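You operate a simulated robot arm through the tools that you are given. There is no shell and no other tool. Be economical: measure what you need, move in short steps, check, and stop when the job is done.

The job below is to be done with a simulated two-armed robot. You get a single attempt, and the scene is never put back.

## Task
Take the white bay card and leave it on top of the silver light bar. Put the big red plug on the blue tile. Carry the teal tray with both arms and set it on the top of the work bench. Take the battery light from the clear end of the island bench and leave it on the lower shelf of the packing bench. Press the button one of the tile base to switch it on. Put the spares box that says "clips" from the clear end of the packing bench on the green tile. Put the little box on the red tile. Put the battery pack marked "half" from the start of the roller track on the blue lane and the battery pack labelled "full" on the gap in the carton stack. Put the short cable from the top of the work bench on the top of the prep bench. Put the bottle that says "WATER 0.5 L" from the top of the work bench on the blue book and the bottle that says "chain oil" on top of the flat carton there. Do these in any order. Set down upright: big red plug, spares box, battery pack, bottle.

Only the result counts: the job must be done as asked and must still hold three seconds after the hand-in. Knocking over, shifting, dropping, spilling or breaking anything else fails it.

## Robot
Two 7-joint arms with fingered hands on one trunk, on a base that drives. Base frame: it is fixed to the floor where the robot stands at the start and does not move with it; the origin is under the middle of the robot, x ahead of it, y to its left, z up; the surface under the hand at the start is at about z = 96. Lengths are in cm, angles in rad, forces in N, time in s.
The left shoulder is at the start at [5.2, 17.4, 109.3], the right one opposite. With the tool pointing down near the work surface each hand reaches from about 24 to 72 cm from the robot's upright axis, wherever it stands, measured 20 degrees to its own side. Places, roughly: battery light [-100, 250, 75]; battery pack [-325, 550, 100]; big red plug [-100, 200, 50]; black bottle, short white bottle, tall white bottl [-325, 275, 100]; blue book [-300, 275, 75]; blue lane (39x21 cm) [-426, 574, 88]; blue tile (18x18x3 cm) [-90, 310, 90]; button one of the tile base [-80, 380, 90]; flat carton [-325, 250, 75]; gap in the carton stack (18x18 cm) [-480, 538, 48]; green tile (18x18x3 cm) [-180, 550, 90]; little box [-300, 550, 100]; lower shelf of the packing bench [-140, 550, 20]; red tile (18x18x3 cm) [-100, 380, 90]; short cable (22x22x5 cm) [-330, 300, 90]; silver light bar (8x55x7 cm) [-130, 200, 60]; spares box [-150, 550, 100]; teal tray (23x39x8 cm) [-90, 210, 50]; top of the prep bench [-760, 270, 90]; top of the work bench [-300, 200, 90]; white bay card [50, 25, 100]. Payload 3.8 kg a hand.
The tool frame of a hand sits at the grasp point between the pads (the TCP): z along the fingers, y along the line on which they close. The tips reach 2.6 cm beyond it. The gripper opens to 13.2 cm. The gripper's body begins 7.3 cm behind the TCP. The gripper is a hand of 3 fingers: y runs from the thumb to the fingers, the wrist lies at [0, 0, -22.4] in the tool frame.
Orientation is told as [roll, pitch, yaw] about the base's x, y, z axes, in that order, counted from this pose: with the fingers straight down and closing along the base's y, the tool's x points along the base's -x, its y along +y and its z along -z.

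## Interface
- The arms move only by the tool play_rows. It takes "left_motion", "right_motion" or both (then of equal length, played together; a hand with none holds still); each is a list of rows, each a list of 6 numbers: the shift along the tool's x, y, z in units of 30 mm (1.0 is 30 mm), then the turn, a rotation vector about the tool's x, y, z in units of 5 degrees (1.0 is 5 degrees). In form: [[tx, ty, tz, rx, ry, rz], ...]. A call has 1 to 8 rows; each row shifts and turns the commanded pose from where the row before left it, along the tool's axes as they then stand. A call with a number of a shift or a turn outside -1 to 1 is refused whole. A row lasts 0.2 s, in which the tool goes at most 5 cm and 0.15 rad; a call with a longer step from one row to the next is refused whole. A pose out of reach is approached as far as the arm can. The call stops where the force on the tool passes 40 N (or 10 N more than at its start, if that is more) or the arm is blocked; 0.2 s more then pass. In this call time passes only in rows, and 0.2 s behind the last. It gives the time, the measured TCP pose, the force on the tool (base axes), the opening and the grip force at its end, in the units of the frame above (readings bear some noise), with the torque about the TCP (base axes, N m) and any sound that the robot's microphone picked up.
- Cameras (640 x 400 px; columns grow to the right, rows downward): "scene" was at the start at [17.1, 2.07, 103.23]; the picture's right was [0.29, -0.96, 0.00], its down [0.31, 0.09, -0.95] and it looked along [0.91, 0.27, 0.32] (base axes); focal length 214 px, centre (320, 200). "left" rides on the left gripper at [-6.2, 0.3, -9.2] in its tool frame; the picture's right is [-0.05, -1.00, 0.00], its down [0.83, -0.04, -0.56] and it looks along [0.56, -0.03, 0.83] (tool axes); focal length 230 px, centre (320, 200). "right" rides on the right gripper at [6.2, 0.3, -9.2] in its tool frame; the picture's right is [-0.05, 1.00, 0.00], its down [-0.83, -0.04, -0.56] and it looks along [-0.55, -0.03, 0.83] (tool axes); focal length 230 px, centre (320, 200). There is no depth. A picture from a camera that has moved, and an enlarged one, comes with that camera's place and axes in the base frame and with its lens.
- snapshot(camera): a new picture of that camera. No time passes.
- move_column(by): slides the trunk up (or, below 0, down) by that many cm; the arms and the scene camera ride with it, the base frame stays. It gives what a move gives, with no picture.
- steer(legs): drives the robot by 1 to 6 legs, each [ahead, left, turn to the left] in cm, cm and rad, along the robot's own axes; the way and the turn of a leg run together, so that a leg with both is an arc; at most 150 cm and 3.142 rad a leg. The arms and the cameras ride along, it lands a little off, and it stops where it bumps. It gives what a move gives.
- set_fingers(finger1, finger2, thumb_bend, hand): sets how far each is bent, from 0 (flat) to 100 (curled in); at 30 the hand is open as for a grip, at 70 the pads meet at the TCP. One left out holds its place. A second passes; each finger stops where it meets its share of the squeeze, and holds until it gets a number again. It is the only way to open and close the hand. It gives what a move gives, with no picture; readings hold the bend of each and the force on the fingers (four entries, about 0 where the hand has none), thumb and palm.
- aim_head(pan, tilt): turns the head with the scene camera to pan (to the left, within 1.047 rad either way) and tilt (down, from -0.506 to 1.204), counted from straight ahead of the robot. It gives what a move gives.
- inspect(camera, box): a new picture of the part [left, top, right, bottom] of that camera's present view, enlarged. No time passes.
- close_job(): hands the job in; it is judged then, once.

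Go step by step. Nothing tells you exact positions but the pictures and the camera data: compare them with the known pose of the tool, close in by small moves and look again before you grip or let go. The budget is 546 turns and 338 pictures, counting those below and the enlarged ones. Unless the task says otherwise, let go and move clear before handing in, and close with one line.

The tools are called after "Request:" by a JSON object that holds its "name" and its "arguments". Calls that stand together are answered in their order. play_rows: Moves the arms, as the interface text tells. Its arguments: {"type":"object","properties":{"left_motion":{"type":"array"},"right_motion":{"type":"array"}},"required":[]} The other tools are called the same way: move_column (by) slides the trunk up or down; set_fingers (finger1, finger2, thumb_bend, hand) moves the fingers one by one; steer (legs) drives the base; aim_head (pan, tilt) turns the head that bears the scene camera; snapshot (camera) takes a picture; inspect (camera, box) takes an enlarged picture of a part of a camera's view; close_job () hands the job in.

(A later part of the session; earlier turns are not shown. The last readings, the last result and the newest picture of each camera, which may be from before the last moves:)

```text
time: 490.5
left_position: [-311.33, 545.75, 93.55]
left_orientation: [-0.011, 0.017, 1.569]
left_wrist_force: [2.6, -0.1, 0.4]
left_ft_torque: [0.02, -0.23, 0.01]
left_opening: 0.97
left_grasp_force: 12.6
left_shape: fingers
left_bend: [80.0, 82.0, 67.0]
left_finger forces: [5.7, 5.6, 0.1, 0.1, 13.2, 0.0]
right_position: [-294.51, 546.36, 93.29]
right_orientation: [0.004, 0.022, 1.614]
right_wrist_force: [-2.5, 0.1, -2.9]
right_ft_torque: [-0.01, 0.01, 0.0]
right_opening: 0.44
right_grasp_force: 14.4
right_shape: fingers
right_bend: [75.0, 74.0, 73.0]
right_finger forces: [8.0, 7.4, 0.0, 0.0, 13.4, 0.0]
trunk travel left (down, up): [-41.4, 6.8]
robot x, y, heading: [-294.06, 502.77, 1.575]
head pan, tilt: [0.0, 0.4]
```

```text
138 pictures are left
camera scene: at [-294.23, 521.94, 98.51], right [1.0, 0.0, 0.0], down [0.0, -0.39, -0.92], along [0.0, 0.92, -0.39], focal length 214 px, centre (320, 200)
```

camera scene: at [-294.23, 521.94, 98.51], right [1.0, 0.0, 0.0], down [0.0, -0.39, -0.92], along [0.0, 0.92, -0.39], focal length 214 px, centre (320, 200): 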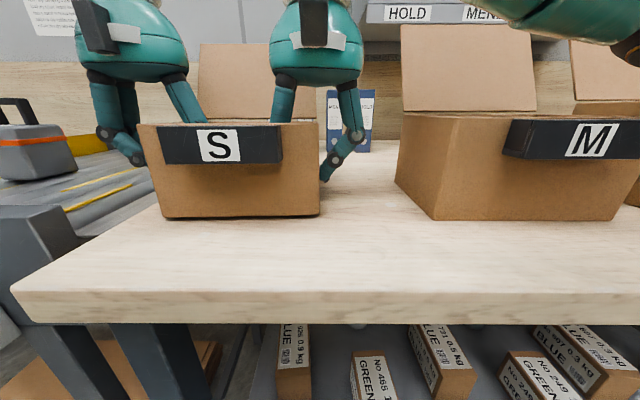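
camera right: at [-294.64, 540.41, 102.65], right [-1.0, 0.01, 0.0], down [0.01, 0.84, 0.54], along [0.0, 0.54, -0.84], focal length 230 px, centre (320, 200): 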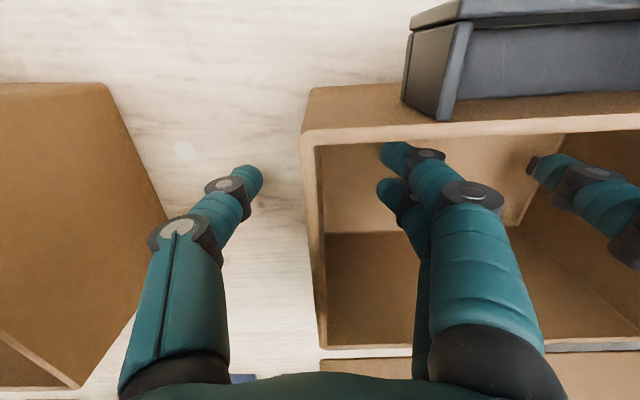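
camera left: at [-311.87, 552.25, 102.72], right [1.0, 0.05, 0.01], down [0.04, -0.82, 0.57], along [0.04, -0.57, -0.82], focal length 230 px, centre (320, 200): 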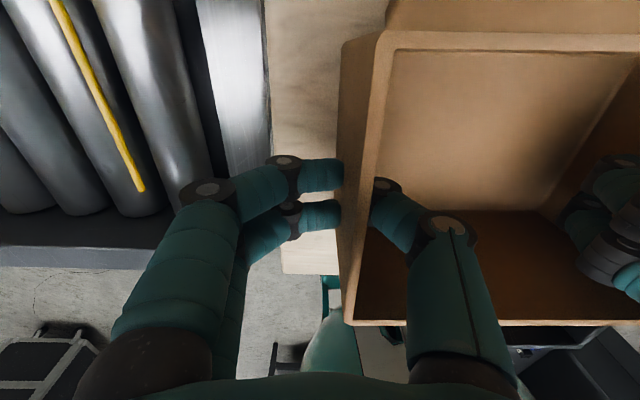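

Both walls are gripped. I lift both hands together, drawing slightly back.

Request:
{"name": "play_rows", "arguments": {"left_motion": [[0.1, 0, -0.4, 0, 0, 0], [0.3, 0, -0.5, 0, 0, 0], [0.3, 0, -0.5, 0, 0, 0], [0.3, 0, -0.5, 0, 0, 0]], "right_motion": [[0.1, 0, -0.4, 0, 0, 0], [0.3, 0, -0.5, 0, 0, 0], [0.3, 0, -0.5, 0, 0, 0], [0.3, 0, -0.5, 0, 0, 0]]}}

Request:
{"name": "snapshot", "arguments": {"camera": "scene"}}

```text
time: 491.5
left_position: [-311.5, 542.91, 99.46]
left_orientation: [-0.008, 0.017, 1.566]
left_wrist_force: [5.5, -0.1, -0.2]
left_ft_torque: [0.03, -0.28, 0.0]
left_opening: 1.04
left_grasp_force: 12.1
left_shape: fingers
left_bend: [81.0, 82.0, 67.0]
left_finger forces: [4.5, 4.6, 0.0, 0.0, 13.9, 0.1]
right_position: [-294.4, 543.26, 99.15]
right_orientation: [0.005, 0.022, 1.614]
right_wrist_force: [-5.3, 0.2, -1.9]
right_ft_torque: [-0.02, 0.04, -0.04]
right_opening: 0.43
right_grasp_force: 14.8
right_shape: fingers
right_bend: [75.0, 74.0, 73.0]
right_finger forces: [9.1, 7.8, 0.0, 0.0, 12.2, 0.0]
trunk travel left (down, up): [-41.4, 6.8]
robot x, y, heading: [-294.22, 502.53, 1.58]
head pan, tilt: [0.0, 0.4]
```

```text
137 pictures are left
camera scene: at [-294.22, 521.89, 98.52], right [1.0, 0.0, 0.0], down [0.0, -0.39, -0.92], along [0.0, 0.92, -0.39], focal length 214 px, centre (320, 200)
```

scene: 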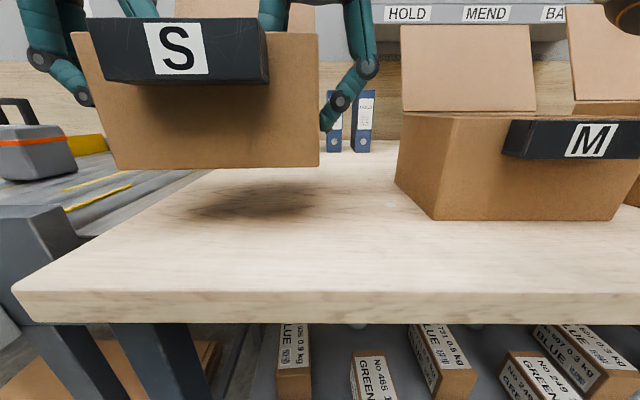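

The box is up, level, between both hands. I raise a bit more and drive back, then around to the island's +x side.

Request:
{"name": "play_rows", "arguments": {"left_motion": [[0.3, 0, -0.5, 0, 0, 0], [0.3, 0, -0.5, 0, 0, 0], [0.3, 0, -0.4, 0, 0, 0]], "right_motion": [[0.3, 0, -0.5, 0, 0, 0], [0.3, 0, -0.5, 0, 0, 0], [0.3, 0, -0.4, 0, 0, 0]]}}

Request:
{"name": "steer", "arguments": {"legs": [[-50, 0, 0], [0, -150, 0], [0, -100, 0]]}}

Request:
{"name": "snapshot", "arguments": {"camera": "scene"}}

```text
time: 492.3
left_position: [-311.41, 540.29, 103.71]
left_orientation: [-0.009, 0.018, 1.568]
left_wrist_force: [6.2, 0.6, 0.1]
left_ft_torque: [0.0, -0.27, 0.02]
left_opening: 1.09
left_grasp_force: 11.7
left_shape: fingers
left_bend: [81.0, 82.0, 66.0]
left_finger forces: [4.4, 4.1, 0.0, 0.0, 14.2, 0.0]
right_position: [-294.32, 541.0, 103.43]
right_orientation: [0.004, 0.023, 1.614]
right_wrist_force: [-5.8, 0.1, -2.7]
right_ft_torque: [-0.04, 0.03, -0.01]
right_opening: 0.44
right_grasp_force: 14.4
right_shape: fingers
right_bend: [75.0, 74.0, 73.0]
right_finger forces: [8.8, 8.5, 0.1, 0.0, 11.7, 0.1]
trunk travel left (down, up): [-41.4, 6.8]
robot x, y, heading: [-293.87, 502.84, 1.571]
head pan, tilt: [0.0, 0.4]
```

```text
time: 516.5
left_position: [-65.54, 495.3, 103.56]
left_orientation: [-0.01, 0.018, 1.587]
left_wrist_force: [4.6, 0.7, 0.2]
left_ft_torque: [0.01, -0.28, 0.05]
left_opening: 1.11
left_grasp_force: 12.2
left_shape: fingers
left_bend: [81.0, 82.0, 66.0]
left_finger forces: [4.4, 4.2, 0.1, 0.1, 14.3, 0.1]
right_position: [-48.47, 496.17, 103.33]
right_orientation: [0.005, 0.024, 1.632]
right_wrist_force: [-5.7, -0.2, -2.5]
right_ft_torque: [-0.08, 0.03, 0.0]
right_opening: 0.44
right_grasp_force: 14.9
right_shape: fingers
right_bend: [75.0, 74.0, 73.0]
right_finger forces: [8.7, 8.4, 0.0, 0.1, 11.7, 0.0]
trunk travel left (down, up): [-41.4, 6.8]
robot x, y, heading: [-47.58, 457.64, 1.594]
head pan, tilt: [0.0, 0.4]
```

```text
136 pictures are left
camera scene: at [-47.93, 477.09, 98.51], right [1.0, 0.02, 0.0], down [0.01, -0.39, -0.92], along [-0.02, 0.92, -0.39], focal length 214 px, centre (320, 200)
```

scene: 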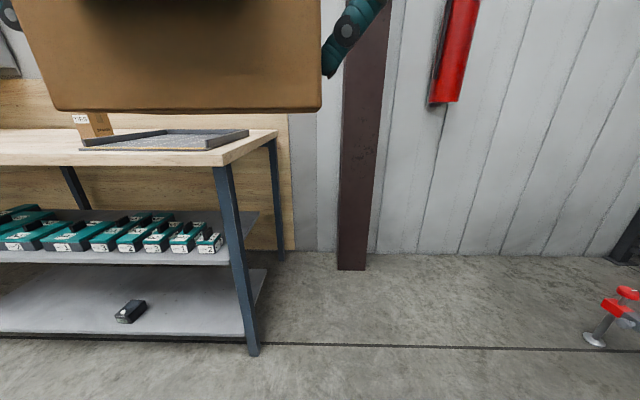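

Request:
{"name": "steer", "arguments": {"legs": [[0, 0, 1.548], [0, 68, 0]]}}

Request:
{"name": "aim_head", "arguments": {"pan": 0.2, "tilt": 0.7}}

Request:
{"name": "snapshot", "arguments": {"camera": "scene"}}

Request:
{"name": "snapshot", "arguments": {"camera": "right"}}

```text
time: 526.6
left_position: [-87.83, 373.52, 103.68]
left_orientation: [-0.009, 0.018, 3.098]
left_wrist_force: [-0.2, 4.3, 0.5]
left_ft_torque: [0.27, -0.03, 0.0]
left_opening: 1.11
left_grasp_force: 12.0
left_shape: fingers
left_bend: [81.0, 83.0, 66.0]
left_finger forces: [4.5, 4.8, 0.0, 0.0, 13.7, 0.0]
right_position: [-87.71, 390.67, 103.29]
right_orientation: [0.003, 0.021, -3.14]
right_wrist_force: [0.1, -4.2, -2.0]
right_ft_torque: [0.0, -0.01, 0.0]
right_opening: 0.45
right_grasp_force: 14.1
right_shape: fingers
right_bend: [75.0, 74.0, 73.0]
right_finger forces: [8.4, 8.1, 0.0, 0.1, 12.1, 0.0]
trunk travel left (down, up): [-41.4, 6.8]
robot x, y, heading: [-49.63, 389.36, 3.103]
head pan, tilt: [0.0, 0.4]
```

```text
time: 527.4
left_position: [-87.77, 373.67, 103.59]
left_orientation: [-0.008, 0.016, 3.096]
left_wrist_force: [0.4, 2.1, 0.4]
left_ft_torque: [0.24, -0.02, 0.06]
left_opening: 1.12
left_grasp_force: 11.7
left_shape: fingers
left_bend: [81.0, 83.0, 66.0]
left_finger forces: [5.0, 5.6, 0.0, 0.1, 12.9, 0.0]
right_position: [-87.8, 390.65, 103.26]
right_orientation: [0.005, 0.022, -3.142]
right_wrist_force: [0.5, -2.2, -1.8]
right_ft_torque: [-0.01, 0.0, 0.0]
right_opening: 0.42
right_grasp_force: 14.7
right_shape: fingers
right_bend: [75.0, 75.0, 73.0]
right_finger forces: [7.9, 7.4, 0.1, 0.0, 13.1, 0.0]
trunk travel left (down, up): [-41.4, 6.8]
robot x, y, heading: [-49.29, 389.23, 3.105]
head pan, tilt: [0.201, 0.7]
```

```text
135 pictures are left
camera scene: at [-68.15, 388.35, 95.83], right [-0.16, 0.99, 0.0], down [0.64, 0.1, -0.77], along [-0.76, -0.12, -0.64], focal length 214 px, centre (320, 200)
```

scene: 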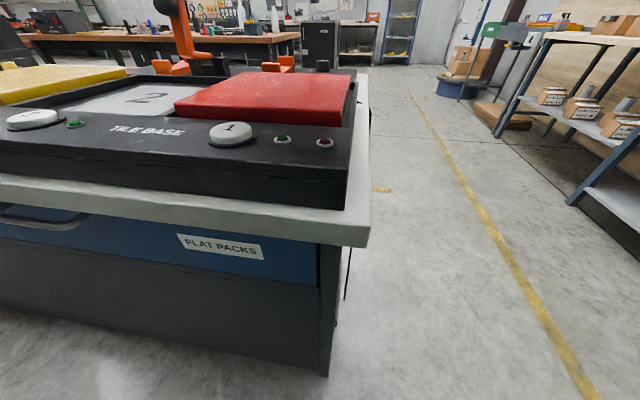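

```text
134 pictures are left
camera right: at [-81.83, 390.47, 112.75], right [-0.05, -1.0, 0.0], down [-0.84, 0.04, 0.54], along [-0.53, 0.02, -0.84], focal length 230 px, centre (320, 200)
```

right: 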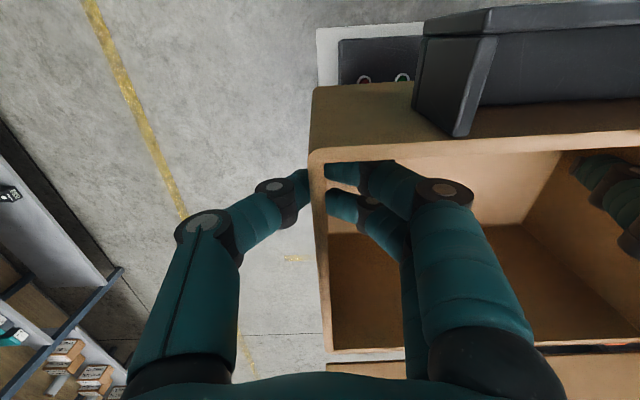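

The box is ≈4 cm right of and 8 cm short of the tile centre (≈(-96, 378.6)). I nudge the base and then extend both arms together while lowering.

Request:
{"name": "steer", "arguments": {"legs": [[2.5, 2.5, 0.037]]}}

Request:
{"name": "play_rows", "arguments": {"left_motion": [[-0.4, 0, 0.4, 0, 0, 0], [-0.4, 0, 0.4, 0, 0, 0], [-0.4, 0, 0.3, 0, 0, 0]], "right_motion": [[-0.4, 0, 0.4, 0, 0, 0], [-0.4, 0, 0.4, 0, 0, 0], [-0.4, 0, 0.3, 0, 0, 0]]}}

Request:
{"name": "snapshot", "arguments": {"camera": "scene"}}

Request:
{"name": "snapshot", "arguments": {"camera": "right"}}

Request:
{"name": "snapshot", "arguments": {"camera": "left"}}

```text
time: 528.3
left_position: [-89.74, 369.71, 103.61]
left_orientation: [-0.007, 0.019, 3.134]
left_wrist_force: [-1.1, 2.7, 1.3]
left_ft_torque: [0.27, -0.02, 0.01]
left_opening: 1.12
left_grasp_force: 12.2
left_shape: fingers
left_bend: [81.0, 83.0, 66.0]
left_finger forces: [4.9, 5.2, 0.0, 0.0, 13.4, 0.0]
right_position: [-90.27, 386.73, 103.33]
right_orientation: [0.005, 0.022, -3.103]
right_wrist_force: [0.5, -2.9, -1.7]
right_ft_torque: [-0.02, -0.05, -0.02]
right_opening: 0.45
right_grasp_force: 14.2
right_shape: fingers
right_bend: [75.0, 75.0, 73.0]
right_finger forces: [8.1, 7.7, 0.0, 0.0, 12.8, 0.0]
trunk travel left (down, up): [-41.4, 6.8]
robot x, y, heading: [-51.85, 387.06, -3.138]
head pan, tilt: [0.201, 0.7]
```

```text
time: 529.1
left_position: [-93.2, 369.84, 100.34]
left_orientation: [-0.008, 0.021, 3.134]
left_wrist_force: [0.2, -3.0, 0.9]
left_ft_torque: [0.17, 0.01, 0.04]
left_opening: 1.07
left_grasp_force: 12.1
left_shape: fingers
left_bend: [81.0, 83.0, 66.0]
left_finger forces: [6.7, 7.0, 0.0, 0.0, 10.9, 0.1]
right_position: [-93.73, 386.77, 99.88]
right_orientation: [0.006, 0.025, -3.103]
right_wrist_force: [-0.7, 2.3, -1.9]
right_ft_torque: [0.06, -0.03, 0.01]
right_opening: 0.46
right_grasp_force: 14.2
right_shape: fingers
right_bend: [75.0, 75.0, 73.0]
right_finger forces: [6.5, 6.1, 0.0, 0.1, 15.3, 0.1]
trunk travel left (down, up): [-41.4, 6.8]
robot x, y, heading: [-52.27, 386.85, -3.143]
head pan, tilt: [0.201, 0.7]
```

```text
133 pictures are left
camera scene: at [-70.63, 385.21, 95.82], right [-0.2, 0.98, 0.0], down [0.63, 0.13, -0.76], along [-0.75, -0.15, -0.64], focal length 214 px, centre (320, 200)
```

scene: 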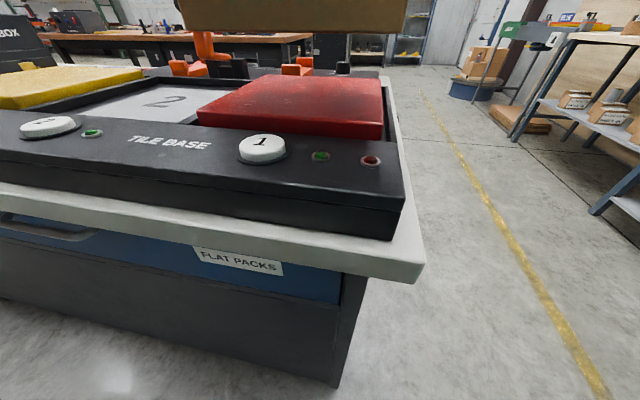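

```text
132 pictures are left
camera right: at [-87.86, 386.71, 109.29], right [-0.01, -1.0, 0.0], down [-0.84, 0.01, 0.54], along [-0.54, 0.0, -0.84], focal length 230 px, centre (320, 200)
```

right: 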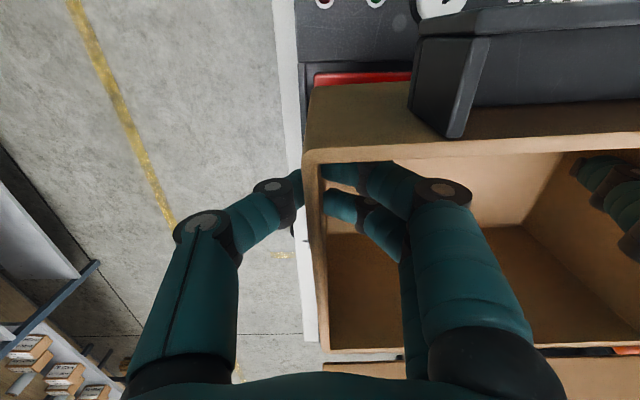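

```text
131 pictures are left
camera left: at [-99.63, 369.56, 109.45], right [-0.04, 1.0, 0.01], down [0.82, 0.03, 0.57], along [0.57, 0.03, -0.82], focal length 230 px, centre (320, 200)
```

left: 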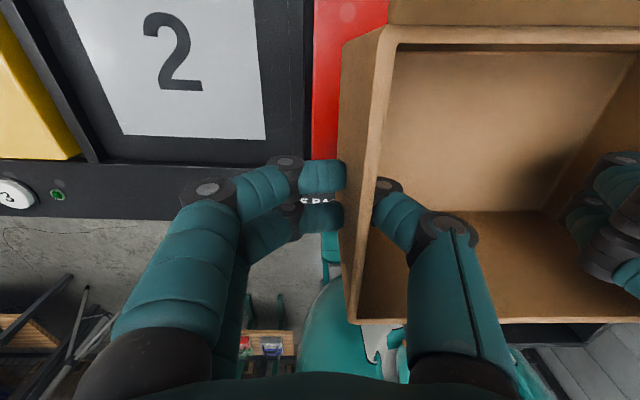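

Request:
{"name": "play_rows", "arguments": {"left_motion": [[-0.4, 0, 0.3, 0, 0, 0], [-0.4, 0, 0.3, 0, 0, 0], [0, 0, 0.35, 0, 0, 0]], "right_motion": [[-0.4, 0, 0.3, 0, 0, 0], [-0.4, 0, 0.3, 0, 0, 0], [0, 0, 0.35, 0, 0, 0]]}}

Request:
{"name": "snapshot", "arguments": {"camera": "scene"}}

```text
time: 529.9
left_position: [-95.65, 369.89, 97.45]
left_orientation: [-0.006, 0.017, 3.133]
left_wrist_force: [0.2, -6.8, 0.5]
left_ft_torque: [0.12, -0.04, 0.01]
left_opening: 1.08
left_grasp_force: 13.3
left_shape: fingers
left_bend: [81.0, 83.0, 66.0]
left_finger forces: [8.1, 8.9, 0.1, 0.0, 9.6, 0.0]
right_position: [-96.05, 386.51, 97.03]
right_orientation: [0.004, 0.023, -3.103]
right_wrist_force: [-0.2, 7.6, -3.1]
right_ft_torque: [0.16, -0.04, 0.03]
right_opening: 0.46
right_grasp_force: 13.9
right_shape: fingers
right_bend: [75.0, 75.0, 72.0]
right_finger forces: [5.1, 4.8, 0.1, 0.0, 17.4, 0.0]
trunk travel left (down, up): [-41.4, 6.8]
robot x, y, heading: [-51.95, 387.02, -3.14]
head pan, tilt: [0.201, 0.7]
```

```text
130 pictures are left
camera scene: at [-70.6, 385.2, 95.83], right [-0.2, 0.98, 0.0], down [0.63, 0.13, -0.76], along [-0.75, -0.15, -0.64], focal length 214 px, centre (320, 200)
```

scene: 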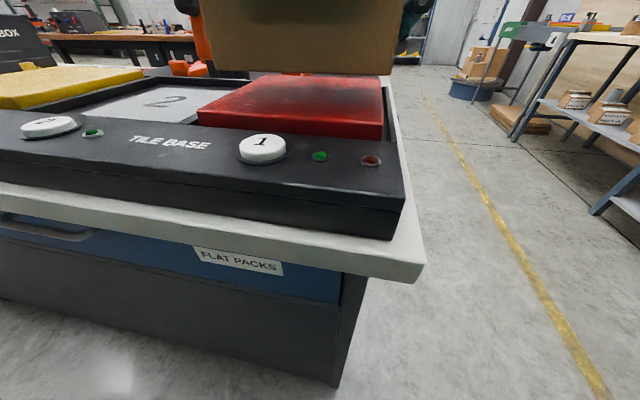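

Request:
{"name": "play_rows", "arguments": {"left_motion": [[0, 0.03, 0.25, 0, 0, 0], [0, 0, 0.2, 0, 0, 0], [0, 0, 0.15, 0, 0, 0]], "right_motion": [[0, -0.03, 0.25, 0, 0, 0], [0, 0, 0.2, 0, 0, 0], [0, 0, 0.15, 0, 0, 0]]}}

Request:
{"name": "inspect", "arguments": {"camera": "scene", "box": [160, 0, 440, 175]}}

```text
time: 530.7
left_position: [-95.6, 369.84, 95.55]
left_orientation: [-0.01, 0.02, 3.133]
left_wrist_force: [0.7, -2.0, 0.8]
left_ft_torque: [0.16, 0.01, 0.04]
left_opening: 1.07
left_grasp_force: 12.1
left_shape: fingers
left_bend: [82.0, 83.0, 66.0]
left_finger forces: [6.3, 6.9, 0.0, 0.0, 11.7, 0.0]
right_position: [-96.03, 386.6, 95.3]
right_orientation: [0.006, 0.021, -3.1]
right_wrist_force: [1.0, 2.0, -2.6]
right_ft_torque: [0.06, -0.01, 0.0]
right_opening: 0.43
right_grasp_force: 13.9
right_shape: fingers
right_bend: [75.0, 75.0, 72.0]
right_finger forces: [6.9, 6.4, 0.0, 0.0, 14.4, 0.0]
trunk travel left (down, up): [-41.4, 6.8]
robot x, y, heading: [-52.09, 387.13, -3.142]
head pan, tilt: [0.201, 0.7]
```

```text
2.29 times, centred on (300, 88) of scene
camera zoom: at [-70.62, 385.19, 95.82], right [-0.2, 0.98, 0.0], down [0.63, 0.13, -0.76], along [-0.75, -0.15, -0.64], focal length 490 px, centre (366, 457)
```

zoom: 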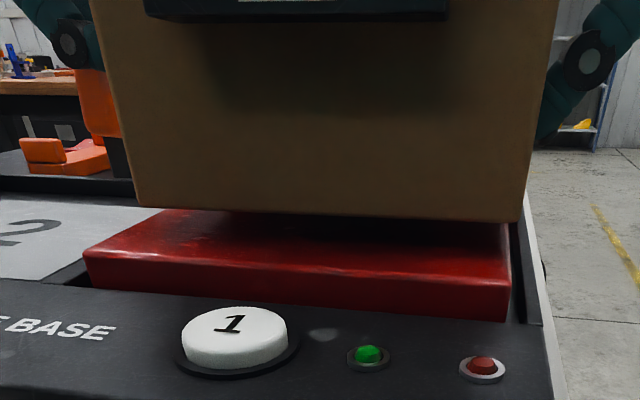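

The box sits ~1.5 cm too far right; I shift both hands left by that and then lower to contact.

Request:
{"name": "play_rows", "arguments": {"left_motion": [[0, 0.25, 0, 0, 0, 0], [0, 0.25, 0, 0, 0, 0], [0, 0, 0.15, 0, 0, 0], [0, 0, 0.15, 0, 0, 0]], "right_motion": [[0, 0.25, 0, 0, 0, 0], [0, 0.25, 0, 0, 0, 0], [0, 0, 0.15, 0, 0, 0], [0, 0, 0.15, 0, 0, 0]]}}

Request:
{"name": "inspect", "arguments": {"camera": "scene", "box": [160, 0, 440, 175]}}

```text
time: 531.7
left_position: [-95.6, 368.29, 94.75]
left_orientation: [-0.008, 0.015, 3.136]
left_wrist_force: [-1.3, 1.5, 2.0]
left_ft_torque: [0.25, 0.04, 0.07]
left_opening: 1.12
left_grasp_force: 12.1
left_shape: fingers
left_bend: [82.0, 83.0, 66.0]
left_finger forces: [6.0, 5.7, 0.0, 0.0, 13.2, 0.0]
right_position: [-95.89, 385.14, 94.33]
right_orientation: [0.006, 0.023, -3.102]
right_wrist_force: [0.1, -1.5, -2.0]
right_ft_torque: [-0.01, 0.03, -0.02]
right_opening: 0.47
right_grasp_force: 13.5
right_shape: fingers
right_bend: [75.0, 75.0, 72.0]
right_finger forces: [7.2, 7.1, 0.0, 0.0, 13.4, 0.0]
trunk travel left (down, up): [-41.4, 6.8]
robot x, y, heading: [-51.77, 387.13, -3.139]
head pan, tilt: [0.201, 0.7]
```

```text
2.29 times, centred on (300, 88) of scene
camera zoom: at [-70.6, 385.2, 95.83], right [-0.2, 0.98, 0.0], down [0.63, 0.13, -0.77], along [-0.75, -0.15, -0.64], focal length 490 px, centre (366, 457)
```

zoom: 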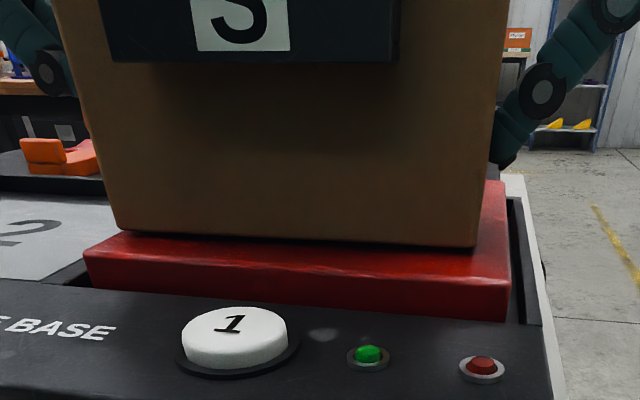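

Request:
{"name": "play_rows", "arguments": {"left_motion": [[0, 0, 0.1, 0, 0, 0], [0, 0, 0.1, 0, 0, 0]], "right_motion": [[0, 0, 0.12, 0, 0, 0], [0, 0, 0.12, 0, 0, 0]]}}

Request:
{"name": "inspect", "arguments": {"camera": "scene", "box": [160, 0, 440, 175]}}

```text
time: 532.3
left_position: [-95.47, 368.39, 94.44]
left_orientation: [-0.01, 0.012, 3.134]
left_wrist_force: [-0.5, -6.7, 18.4]
left_ft_torque: [0.44, 0.06, 0.06]
left_opening: 1.16
left_grasp_force: 18.0
left_shape: fingers
left_bend: [83.0, 84.0, 67.0]
left_finger forces: [10.6, 10.1, 0.0, 0.0, 14.5, 0.0]
right_position: [-95.96, 385.04, 93.99]
right_orientation: [0.008, 0.018, -3.102]
right_wrist_force: [-2.2, 4.0, 13.9]
right_ft_torque: [0.14, 0.06, 0.0]
right_opening: 0.41
right_grasp_force: 18.5
right_shape: fingers
right_bend: [75.0, 76.0, 73.0]
right_finger forces: [7.8, 8.8, 0.0, 0.1, 20.2, 0.0]
trunk travel left (down, up): [-41.4, 6.8]
robot x, y, heading: [-51.92, 387.17, -3.144]
head pan, tilt: [0.201, 0.7]
```

```text
2.29 times, centred on (300, 88) of scene
camera zoom: at [-70.49, 385.2, 95.92], right [-0.2, 0.98, 0.0], down [0.63, 0.13, -0.77], along [-0.75, -0.15, -0.64], focal length 490 px, centre (366, 457)
```

zoom: 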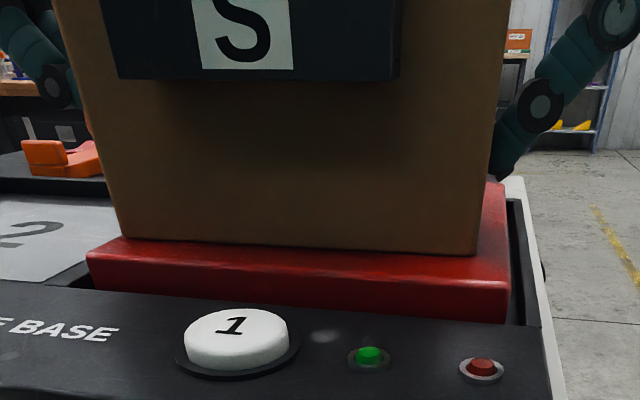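

It rests on the red tile. I release both hands and raise them.

Request:
{"name": "set_fingers", "arguments": {"hand": "left", "finger1": 50, "finger2": 50, "thumb_bend": 54}}

Request:
{"name": "set_fingers", "arguments": {"hand": "right", "finger1": 52, "finger2": 52, "thumb_bend": 50}}

Request:
{"name": "play_rows", "arguments": {"left_motion": [[0.2, 0, -0.6, 0, 0, 0], [0.3, 0, -0.8, 0, 0, 0], [0.3, 0, -0.8, 0, 0, 0], [0.3, 0, -0.8, 0, 0, 0], [0.3, 0, -0.6, 0, 0, 0]], "right_motion": [[0, 0, -0.6, 0, 0, 0], [0, 0, -1, 0, 0, 0], [0, 0, -1, 0, 0, 0], [0, 0, -1, 0, 0, 0], [0, 0, -1, 0, 0, 0]]}}

Request:
{"name": "snapshot", "arguments": {"camera": "scene"}}

Request:
{"name": "snapshot", "arguments": {"camera": "left"}}

```text
time: 533.3
left_position: [-95.47, 368.44, 94.1]
left_orientation: [-0.008, 0.014, 3.136]
left_wrist_force: [-0.4, 0.2, -0.5]
left_ft_torque: [0.03, 0.0, 0.03]
left_opening: 6.06
left_grasp_force: 0.1
left_shape: fingers
left_bend: [50.0, 50.0, 54.0]
left_finger forces: [0.0, 0.0, 0.0, 0.1, 0.1, 0.0]
right_position: [-95.98, 385.23, 93.78]
right_orientation: [0.007, 0.019, -3.104]
right_wrist_force: [-3.0, 2.7, 27.9]
right_ft_torque: [0.15, 0.08, -0.01]
right_opening: 0.4
right_grasp_force: 22.2
right_shape: fingers
right_bend: [76.0, 76.0, 74.0]
right_finger forces: [10.2, 10.7, 0.1, 0.0, 23.0, 0.0]
trunk travel left (down, up): [-41.4, 6.8]
robot x, y, heading: [-52.3, 387.33, -3.137]
head pan, tilt: [0.201, 0.7]
```

```text
time: 534.3
left_position: [-95.61, 368.24, 94.08]
left_orientation: [-0.008, 0.018, 3.136]
left_wrist_force: [0.1, 0.4, -0.5]
left_ft_torque: [-0.02, -0.01, -0.04]
left_opening: 6.03
left_grasp_force: 0.1
left_shape: fingers
left_bend: [50.0, 50.0, 54.0]
left_finger forces: [0.0, 0.0, 0.1, 0.1, 0.1, 0.1]
right_position: [-95.98, 385.11, 93.62]
right_orientation: [0.006, 0.023, -3.103]
right_wrist_force: [0.1, 0.2, 0.2]
right_ft_torque: [0.03, 0.01, -0.01]
right_opening: 6.41
right_grasp_force: 0.0
right_shape: fingers
right_bend: [52.0, 52.0, 50.0]
right_finger forces: [0.1, 0.0, 0.0, 0.1, 0.0, 0.0]
trunk travel left (down, up): [-41.4, 6.8]
robot x, y, heading: [-52.08, 387.19, -3.139]
head pan, tilt: [0.201, 0.7]
```

```text
time: 535.5
left_position: [-91.51, 368.19, 105.0]
left_orientation: [-0.01, 0.019, 3.134]
left_wrist_force: [0.5, -0.1, -0.1]
left_ft_torque: [-0.02, 0.01, -0.02]
left_opening: 6.04
left_grasp_force: 0.1
left_shape: fingers
left_bend: [50.0, 50.0, 54.0]
left_finger forces: [0.0, 0.0, 0.1, 0.1, 0.1, 0.0]
right_position: [-96.09, 385.11, 107.6]
right_orientation: [0.005, 0.024, -3.103]
right_wrist_force: [0.0, -0.2, -0.7]
right_ft_torque: [-0.02, 0.01, 0.04]
right_opening: 6.35
right_grasp_force: 0.1
right_shape: fingers
right_bend: [52.0, 52.0, 50.0]
right_finger forces: [0.1, 0.1, 0.0, 0.1, 0.0, 0.0]
trunk travel left (down, up): [-41.4, 6.8]
robot x, y, heading: [-52.13, 387.01, -3.139]
head pan, tilt: [0.201, 0.7]
```

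```text
126 pictures are left
camera scene: at [-70.55, 385.19, 95.84], right [-0.2, 0.98, 0.0], down [0.63, 0.13, -0.77], along [-0.75, -0.15, -0.64], focal length 214 px, centre (320, 200)
```

scene: 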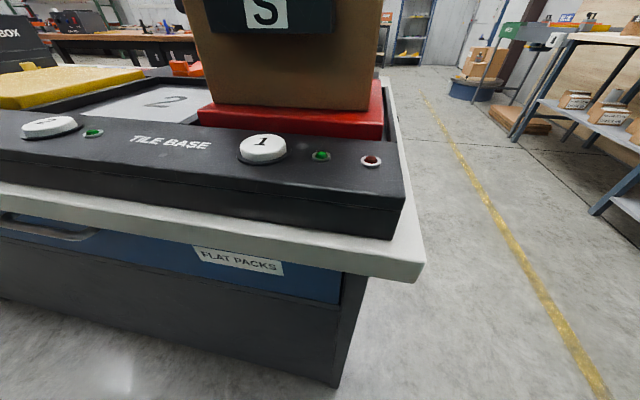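

```text
125 pictures are left
camera left: at [-97.86, 367.9, 114.05], right [-0.04, 1.0, 0.01], down [0.82, 0.03, 0.57], along [0.57, 0.03, -0.82], focal length 230 px, centre (320, 200)
```

left: 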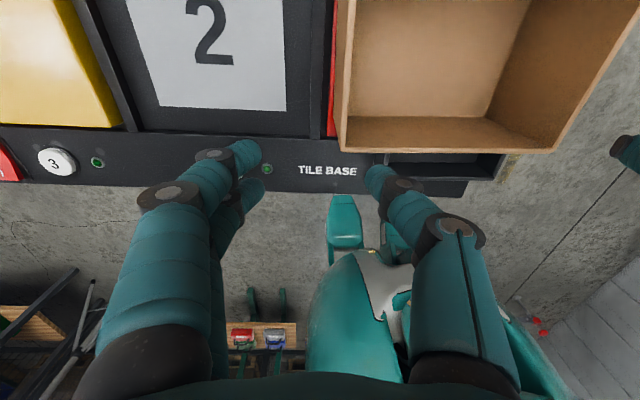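

The little box is on the red tile. One zoom to compare lamp 1 with lamp 2.

Request:
{"name": "inspect", "arguments": {"camera": "scene", "box": [60, 110, 400, 180]}}

```text
1.88 times, centred on (230, 145) of scene
camera zoom: at [-70.55, 385.19, 95.84], right [-0.2, 0.98, 0.0], down [0.63, 0.13, -0.77], along [-0.75, -0.15, -0.64], focal length 404 px, centre (489, 304)
```

zoom: 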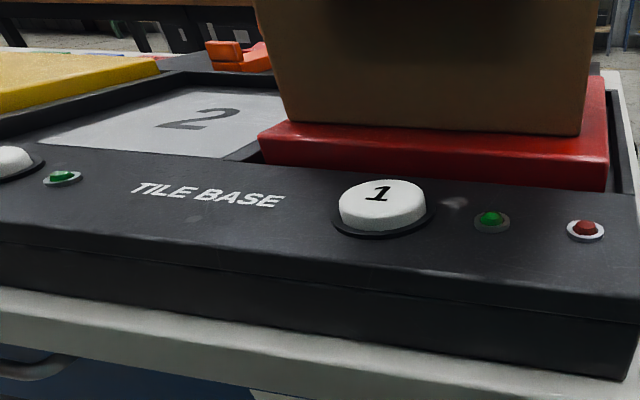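

Lamp 1 is lit while lamp 2 is not, so the button worked. Next the tray. I retract both arms and drive back to the low bench with the trunk high.

Request:
{"name": "play_rows", "arguments": {"left_motion": [[0.8, 0.5, 0, 0, 0, 0], [0.8, 0.5, 0, 0, 0, 0], [0.8, 0, 0, 0, 0, 0], [0.8, 0, 0, 0, 0, 0]], "right_motion": [[0.8, -0.8, -0.8, 0, 0, 0], [0.8, -0.8, 0, 0, 0, 0], [0.8, -0.8, 0, 0, 0, 0], [0.8, -0.8, 0, 0, 0, 0]]}}

Request:
{"name": "steer", "arguments": {"legs": [[-10, 0, 0], [0, 150, 0], [0, 26, 0]]}}

Request:
{"name": "move_column", "arguments": {"by": 6}}

Request:
{"name": "aim_head", "arguments": {"pan": 0, "tilt": 0.7}}

Request:
{"name": "snapshot", "arguments": {"camera": "scene"}}

Request:
{"name": "inspect", "arguments": {"camera": "scene", "box": [200, 120, 460, 290]}}

```text
time: 536.5
left_position: [-81.9, 365.19, 105.25]
left_orientation: [-0.005, 0.015, 3.135]
left_wrist_force: [0.3, 0.3, -1.1]
left_ft_torque: [0.0, -0.02, 0.0]
left_opening: 6.08
left_grasp_force: 0.0
left_shape: fingers
left_bend: [50.0, 50.0, 54.0]
left_finger forces: [0.1, 0.1, 0.0, 0.0, 0.0, 0.0]
right_position: [-86.79, 395.44, 110.06]
right_orientation: [0.006, 0.023, -3.104]
right_wrist_force: [0.0, 0.4, 0.0]
right_ft_torque: [0.01, -0.03, 0.0]
right_opening: 6.39
right_grasp_force: 0.0
right_shape: fingers
right_bend: [52.0, 52.0, 50.0]
right_finger forces: [0.0, 0.0, 0.0, 0.1, 0.0, 0.0]
trunk travel left (down, up): [-41.4, 6.8]
robot x, y, heading: [-51.81, 387.17, -3.143]
head pan, tilt: [0.201, 0.7]
```

```text
time: 552.9
left_position: [-72.5, 190.86, 105.1]
left_orientation: [-0.009, 0.016, 3.128]
left_wrist_force: [0.0, 0.2, 0.3]
left_ft_torque: [0.0, 0.01, 0.0]
left_opening: 6.04
left_grasp_force: 0.0
left_shape: fingers
left_bend: [50.0, 50.0, 54.0]
left_finger forces: [0.0, 0.1, 0.1, 0.1, 0.0, 0.0]
right_position: [-77.23, 221.13, 110.05]
right_orientation: [0.005, 0.023, -3.107]
right_wrist_force: [0.3, 0.0, -1.1]
right_ft_torque: [0.03, 0.01, -0.03]
right_opening: 6.4
right_grasp_force: 0.0
right_shape: fingers
right_bend: [52.0, 52.0, 50.0]
right_finger forces: [0.1, 0.0, 0.1, 0.1, 0.0, 0.1]
trunk travel left (down, up): [-41.4, 6.8]
robot x, y, heading: [-41.96, 212.66, 3.136]
head pan, tilt: [0.201, 0.7]
```

```text
time: 553.9
left_position: [-72.64, 190.9, 111.0]
left_orientation: [-0.008, 0.018, 3.128]
left_wrist_force: [-0.3, -0.2, 1.1]
left_ft_torque: [0.0, 0.0, -0.01]
left_opening: 6.07
left_grasp_force: 0.1
left_shape: fingers
left_bend: [50.0, 50.0, 54.0]
left_finger forces: [0.1, 0.0, 0.0, 0.0, 0.0, 0.1]
right_position: [-77.27, 221.31, 115.88]
right_orientation: [0.004, 0.026, -3.111]
right_wrist_force: [-1.2, 0.1, -0.2]
right_ft_torque: [0.01, -0.01, -0.01]
right_opening: 6.39
right_grasp_force: 0.1
right_shape: fingers
right_bend: [52.0, 52.0, 50.0]
right_finger forces: [0.0, 0.0, 0.0, 0.0, 0.0, 0.0]
trunk travel left (down, up): [-47.4, 0.8]
robot x, y, heading: [-42.34, 212.75, 3.137]
head pan, tilt: [0.201, 0.7]
```

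```text
time: 554.7
left_position: [-72.49, 190.87, 111.15]
left_orientation: [-0.007, 0.016, 3.129]
left_wrist_force: [0.1, 0.3, -0.5]
left_ft_torque: [0.05, 0.01, -0.02]
left_opening: 6.05
left_grasp_force: 0.1
left_shape: fingers
left_bend: [50.0, 50.0, 54.0]
left_finger forces: [0.0, 0.0, 0.0, 0.0, 0.0, 0.0]
right_position: [-77.33, 221.13, 115.95]
right_orientation: [0.007, 0.022, -3.11]
right_wrist_force: [0.0, -0.6, -0.1]
right_ft_torque: [0.0, -0.01, -0.02]
right_opening: 6.38
right_grasp_force: 0.2
right_shape: fingers
right_bend: [52.0, 52.0, 50.0]
right_finger forces: [0.0, 0.1, 0.1, 0.0, 0.0, 0.0]
trunk travel left (down, up): [-47.4, 0.8]
robot x, y, heading: [-42.3, 212.73, 3.139]
head pan, tilt: [0.0, 0.7]
```

```text
123 pictures are left
camera scene: at [-61.85, 212.56, 104.11], right [0.01, 1.0, 0.0], down [0.64, 0.0, -0.76], along [-0.76, 0.0, -0.64], focal length 214 px, centre (320, 200)
```

scene: 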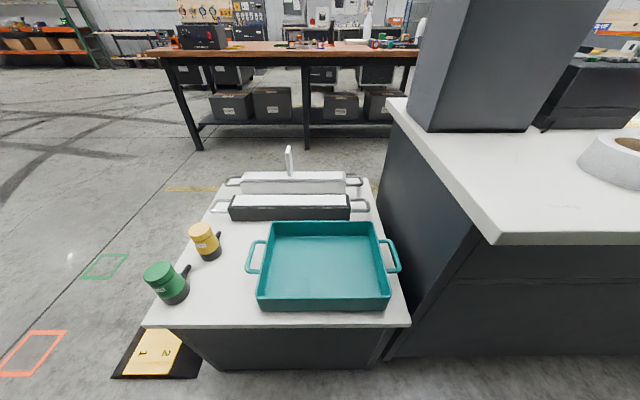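

```text
2.35 times, centred on (330, 205) of scene
camera zoom: at [-61.85, 212.56, 104.11], right [0.01, 1.0, 0.0], down [0.64, 0.0, -0.76], along [-0.76, 0.0, -0.64], focal length 505 px, centre (296, 188)
```

zoom: 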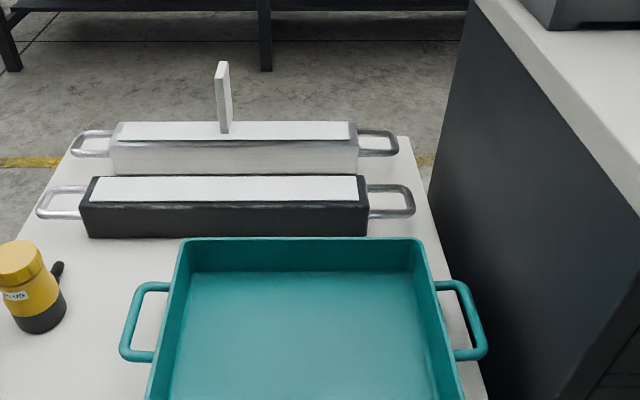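

Tray: end walls at y≈198.8 and 228.4, loop handles outside them (ends 194 / 232.7), rim z≈59; its right handle is only ~2 cm from the island wall. I'll first drag it a few cm to the left with the left hand. I move in and bring the left hand over the left wall.

Request:
{"name": "steer", "arguments": {"legs": [[6, -4.5, 0]]}}

Request:
{"name": "play_rows", "arguments": {"left_motion": [[-0.5, 0, 1, 0, 0, 0], [-0.5, 0, 1, 0, 0, 0], [-0.5, 0, 1, 0, 0, 0], [-0.5, 0, 1, 0, 0, 0], [-0.5, 0, 1, 0, 0, 0], [-0.5, 0, 1, 0, 0, 0], [-0.5, 0, 1, 0, 0, 0], [-0.5, 0, 1, 0, 0, 0]]}}

Request:
{"name": "play_rows", "arguments": {"left_motion": [[-0.3, 0, 1, 0, 0, 0], [-0.3, 0, 1, 0, 0, 0], [-0.3, 0, 1, 0, 0, 0], [-0.3, 0, 1, 0, 0, 0]]}}

Request:
{"name": "snapshot", "arguments": {"camera": "left"}}

Request:
{"name": "snapshot", "arguments": {"camera": "scene"}}

```text
time: 555.8
left_position: [-78.34, 195.24, 111.2]
left_orientation: [-0.009, 0.018, 3.126]
left_wrist_force: [-0.5, 0.1, 0.4]
left_ft_torque: [0.0, -0.02, 0.0]
left_opening: 6.08
left_grasp_force: 0.0
left_shape: fingers
left_bend: [50.0, 50.0, 54.0]
left_finger forces: [0.1, 0.0, 0.0, 0.0, 0.0, 0.0]
right_position: [-83.16, 225.66, 116.07]
right_orientation: [0.005, 0.022, -3.107]
right_wrist_force: [1.0, -0.8, -0.3]
right_ft_torque: [-0.02, -0.01, 0.0]
right_opening: 6.39
right_grasp_force: 0.1
right_shape: fingers
right_bend: [52.0, 52.0, 50.0]
right_finger forces: [0.0, 0.1, 0.1, 0.1, 0.0, 0.0]
trunk travel left (down, up): [-47.4, 0.8]
robot x, y, heading: [-48.3, 216.99, 3.135]
head pan, tilt: [0.0, 0.7]
```

```text
time: 557.5
left_position: [-86.95, 192.02, 90.15]
left_orientation: [-0.009, 0.015, 3.127]
left_wrist_force: [-0.6, 0.1, -0.8]
left_ft_torque: [0.0, -0.02, 0.02]
left_opening: 6.05
left_grasp_force: 0.0
left_shape: fingers
left_bend: [50.0, 50.0, 54.0]
left_finger forces: [0.0, 0.0, 0.1, 0.0, 0.0, 0.0]
left hand out of reach, approached as far as the arm can: row 6, 7, 8
right_position: [-83.08, 225.59, 116.03]
right_orientation: [0.006, 0.022, -3.109]
right_wrist_force: [-1.3, -0.2, -0.5]
right_ft_torque: [-0.01, -0.01, 0.03]
right_opening: 6.41
right_grasp_force: 0.2
right_shape: fingers
right_bend: [52.0, 52.0, 50.0]
right_finger forces: [0.1, 0.0, 0.0, 0.0, 0.0, 0.0]
trunk travel left (down, up): [-47.4, 0.8]
robot x, y, heading: [-48.3, 217.01, 3.136]
head pan, tilt: [0.0, 0.7]
```

```text
time: 558.5
left_position: [-85.38, 187.12, 84.72]
left_orientation: [-0.01, 0.015, 3.126]
left_wrist_force: [-0.2, -0.5, 0.6]
left_ft_torque: [-0.01, 0.01, 0.02]
left_opening: 6.05
left_grasp_force: 0.1
left_shape: fingers
left_bend: [50.0, 50.0, 54.0]
left_finger forces: [0.0, 0.0, 0.1, 0.0, 0.0, 0.1]
left hand out of reach, approached as far as the arm can: row 1, 2, 3, 4
right_position: [-82.96, 225.49, 116.07]
right_orientation: [0.006, 0.023, -3.107]
right_wrist_force: [-0.2, -0.1, 0.0]
right_ft_torque: [0.03, 0.01, -0.02]
right_opening: 6.4
right_grasp_force: 0.1
right_shape: fingers
right_bend: [52.0, 52.0, 50.0]
right_finger forces: [0.1, 0.0, 0.0, 0.0, 0.0, 0.1]
trunk travel left (down, up): [-47.4, 0.8]
robot x, y, heading: [-48.29, 217.08, 3.127]
head pan, tilt: [0.0, 0.7]
```

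```text
121 pictures are left
camera left: at [-91.67, 186.89, 93.8], right [-0.04, 1.0, 0.01], down [0.82, 0.03, 0.57], along [0.57, 0.03, -0.82], focal length 230 px, centre (320, 200)
```

left: 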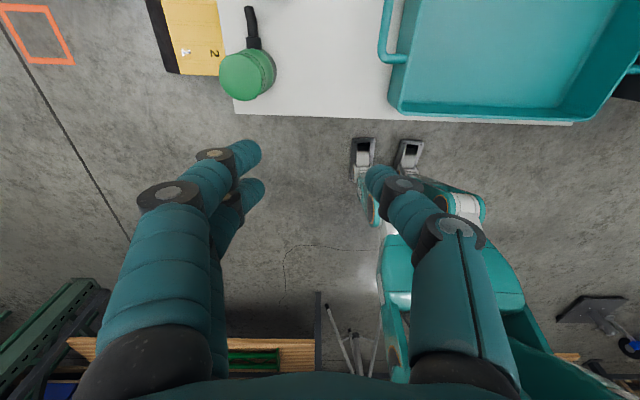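

```text
120 pictures are left
camera scene: at [-67.7, 217.03, 104.11], right [0.01, 1.0, 0.0], down [0.64, 0.0, -0.76], along [-0.76, 0.0, -0.64], focal length 214 px, centre (320, 200)
```

scene: 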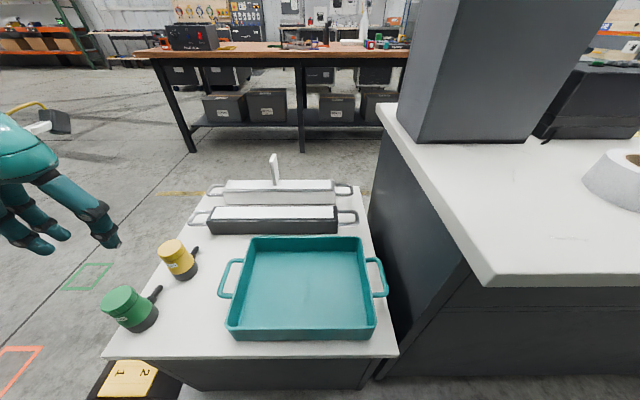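

The left arm seems limited downward relative to its shoulder. I test whether it can go lower when closer to the body.

Request:
{"name": "play_rows", "arguments": {"left_motion": [[1, 0, -0.5, 0, 0, 0], [1, 0, -0.5, 0, 0, 0], [1, 0, 0, 0, 0, 0], [0.5, 0, 0, 0, 0, 0], [0, 0, 1, 0, 0, 0], [0, 0, 1, 0, 0, 0], [0, 0, 1, 0, 0, 0], [0, 0, 1, 0, 0, 0]]}}

Request:
{"name": "play_rows", "arguments": {"left_motion": [[0, 0, 1, 0, 0, 0], [0, 0, 1, 0, 0, 0], [0, 0, 1, 0, 0, 0], [0, 0, 1, 0, 0, 0], [0, 0, 1, 0, 0, 0], [0, 0, 1, 0, 0, 0]]}}

```text
time: 560.4
left_position: [-74.16, 185.35, 79.4]
left_orientation: [-0.008, 0.017, 3.128]
left_wrist_force: [0.1, -0.4, 0.9]
left_ft_torque: [0.01, 0.01, -0.01]
left_opening: 6.04
left_grasp_force: 0.0
left_shape: fingers
left_bend: [50.0, 50.0, 54.0]
left_finger forces: [0.0, 0.0, 0.0, 0.1, 0.1, 0.1]
left hand out of reach, approached as far as the arm can: row 7, 8
right_position: [-83.08, 225.57, 116.1]
right_orientation: [0.006, 0.022, -3.107]
right_wrist_force: [-0.5, 0.2, -0.4]
right_ft_torque: [0.03, 0.0, 0.02]
right_opening: 6.4
right_grasp_force: 0.0
right_shape: fingers
right_bend: [52.0, 52.0, 50.0]
right_finger forces: [0.0, 0.0, 0.0, 0.0, 0.0, 0.1]
trunk travel left (down, up): [-47.4, 0.8]
robot x, y, heading: [-48.28, 217.09, 3.133]
head pan, tilt: [0.0, 0.7]
```

```text
time: 561.8
left_position: [-72.2, 179.98, 77.16]
left_orientation: [-0.008, 0.018, 3.129]
left_wrist_force: [0.3, -0.4, 0.1]
left_ft_torque: [-0.02, 0.0, 0.01]
left_opening: 6.06
left_grasp_force: 0.2
left_shape: fingers
left_bend: [50.0, 50.0, 54.0]
left_finger forces: [0.0, 0.1, 0.0, 0.0, 0.1, 0.0]
left hand out of reach, approached as far as the arm can: row 1, 2, 3, 4, 5, 6
right_position: [-82.97, 225.58, 116.01]
right_orientation: [0.004, 0.023, -3.109]
right_wrist_force: [0.2, 0.3, 0.0]
right_ft_torque: [-0.02, 0.01, 0.0]
right_opening: 6.39
right_grasp_force: 0.1
right_shape: fingers
right_bend: [52.0, 52.0, 50.0]
right_finger forces: [0.0, 0.1, 0.0, 0.0, 0.0, 0.1]
trunk travel left (down, up): [-47.4, 0.8]
robot x, y, heading: [-48.21, 217.05, 3.14]
head pan, tilt: [0.0, 0.7]
```

I'll push the tray from inside with the closed right hand instead: first toward −y, then toward +x, to free its right handle from the island wall. Raising the left hand, moving the right hand over the tray.

Request:
{"name": "set_fingers", "arguments": {"hand": "right", "finger1": 70, "finger2": 70, "thumb_bend": 70}}

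Request:
{"name": "play_rows", "arguments": {"left_motion": [[0, 0.3, -1, 0, 0, 0], [0, 0, -1, 0, 0, 0], [0, 0, -1, 0, 0, 0], [0, 0, -1, 0, 0, 0], [0, 0, -1, 0, 0, 0], [0, 0, -1, 0, 0, 0], [0, 0, -1, 0, 0, 0], [0, 0, -1, 0, 0, 0]], "right_motion": [[-0.5, 0.8, 0, 0, 0, 0], [-0.5, 0.8, 0, 0, 0, 0], [-0.5, 0.8, 0.5, 0, 0, 0], [-0.5, 0.8, 0.8, 0, 0, 0], [-0.5, 0.8, 0.8, 0, 0, 0], [-0.5, 0.8, 0.8, 0, 0, 0], [-0.5, 0.8, 0.8, 0, 0, 0], [-0.5, 0.8, 0.8, 0, 0, 0]]}}

Request:
{"name": "play_rows", "arguments": {"right_motion": [[0, 0, 1, 0, 0, 0], [0, 0, 1, 0, 0, 0], [0, 0, 1, 0, 0, 0], [0, 0, 1, 0, 0, 0], [0, 0, 1, 0, 0, 0], [0, 0, 1, 0, 0, 0], [0, 0, 1, 0, 0, 0], [0, 0, 1, 0, 0, 0]]}}

Request:
{"name": "snapshot", "arguments": {"camera": "scene"}}

```text
time: 562.8
left_position: [-72.08, 180.08, 77.17]
left_orientation: [-0.009, 0.017, 3.127]
left_wrist_force: [-0.6, -0.6, -0.2]
left_ft_torque: [0.01, -0.03, 0.0]
left_opening: 6.04
left_grasp_force: 0.1
left_shape: fingers
left_bend: [50.0, 50.0, 54.0]
left_finger forces: [0.0, 0.0, 0.0, 0.1, 0.1, 0.0]
right_position: [-82.93, 225.67, 116.05]
right_orientation: [0.006, 0.023, -3.109]
right_wrist_force: [-0.3, 0.0, -0.7]
right_ft_torque: [0.04, 0.0, 0.01]
right_opening: 0.61
right_grasp_force: 0.0
right_shape: fingers
right_bend: [70.0, 70.0, 70.0]
right_finger forces: [0.1, 0.0, 0.0, 0.0, 0.0, 0.1]
trunk travel left (down, up): [-47.4, 0.8]
robot x, y, heading: [-48.1, 217.33, 3.135]
head pan, tilt: [0.0, 0.7]
```

```text
time: 564.5
left_position: [-72.46, 179.03, 101.17]
left_orientation: [-0.011, 0.015, 3.128]
left_wrist_force: [0.3, -0.6, -0.5]
left_ft_torque: [-0.03, 0.02, 0.0]
left_opening: 6.05
left_grasp_force: 0.0
left_shape: fingers
left_bend: [50.0, 50.0, 54.0]
left_finger forces: [0.0, 0.1, 0.1, 0.0, 0.1, 0.0]
right_position: [-93.97, 205.83, 102.17]
right_orientation: [0.006, 0.023, -3.11]
right_wrist_force: [-0.9, -0.3, -1.2]
right_ft_torque: [0.01, -0.01, 0.03]
right_opening: 0.58
right_grasp_force: 0.1
right_shape: fingers
right_bend: [70.0, 70.0, 70.0]
right_finger forces: [0.0, 0.1, 0.0, 0.0, 0.1, 0.1]
trunk travel left (down, up): [-47.4, 0.8]
robot x, y, heading: [-47.79, 217.22, 3.142]
head pan, tilt: [0.0, 0.7]
```

```text
time: 566.4
left_position: [-72.6, 179.05, 100.98]
left_orientation: [-0.008, 0.017, 3.128]
left_wrist_force: [-0.4, -0.6, 1.2]
left_ft_torque: [0.0, 0.0, 0.0]
left_opening: 6.04
left_grasp_force: 0.1
left_shape: fingers
left_bend: [50.0, 50.0, 54.0]
left_finger forces: [0.0, 0.0, 0.0, 0.0, 0.0, 0.0]
right_position: [-93.61, 205.85, 78.41]
right_orientation: [0.002, 0.022, -3.112]
right_wrist_force: [0.9, -0.3, 0.3]
right_ft_torque: [-0.01, 0.02, 0.0]
right_opening: 0.6
right_grasp_force: 0.1
right_shape: fingers
right_bend: [70.0, 70.0, 70.0]
right_finger forces: [0.1, 0.0, 0.0, 0.0, 0.0, 0.0]
trunk travel left (down, up): [-47.4, 0.8]
robot x, y, heading: [-47.78, 217.24, 3.134]
head pan, tilt: [0.0, 0.7]
```

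```text
119 pictures are left
camera scene: at [-67.7, 217.04, 104.1], right [0.01, 1.0, 0.0], down [0.64, 0.0, -0.76], along [-0.76, 0.0, -0.64], focal length 214 px, centre (320, 200)
```

scene: 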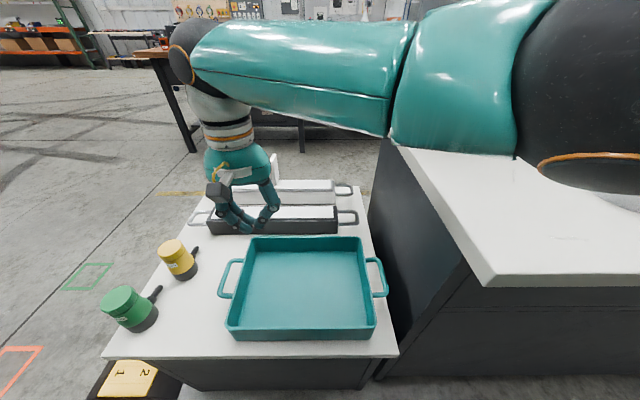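

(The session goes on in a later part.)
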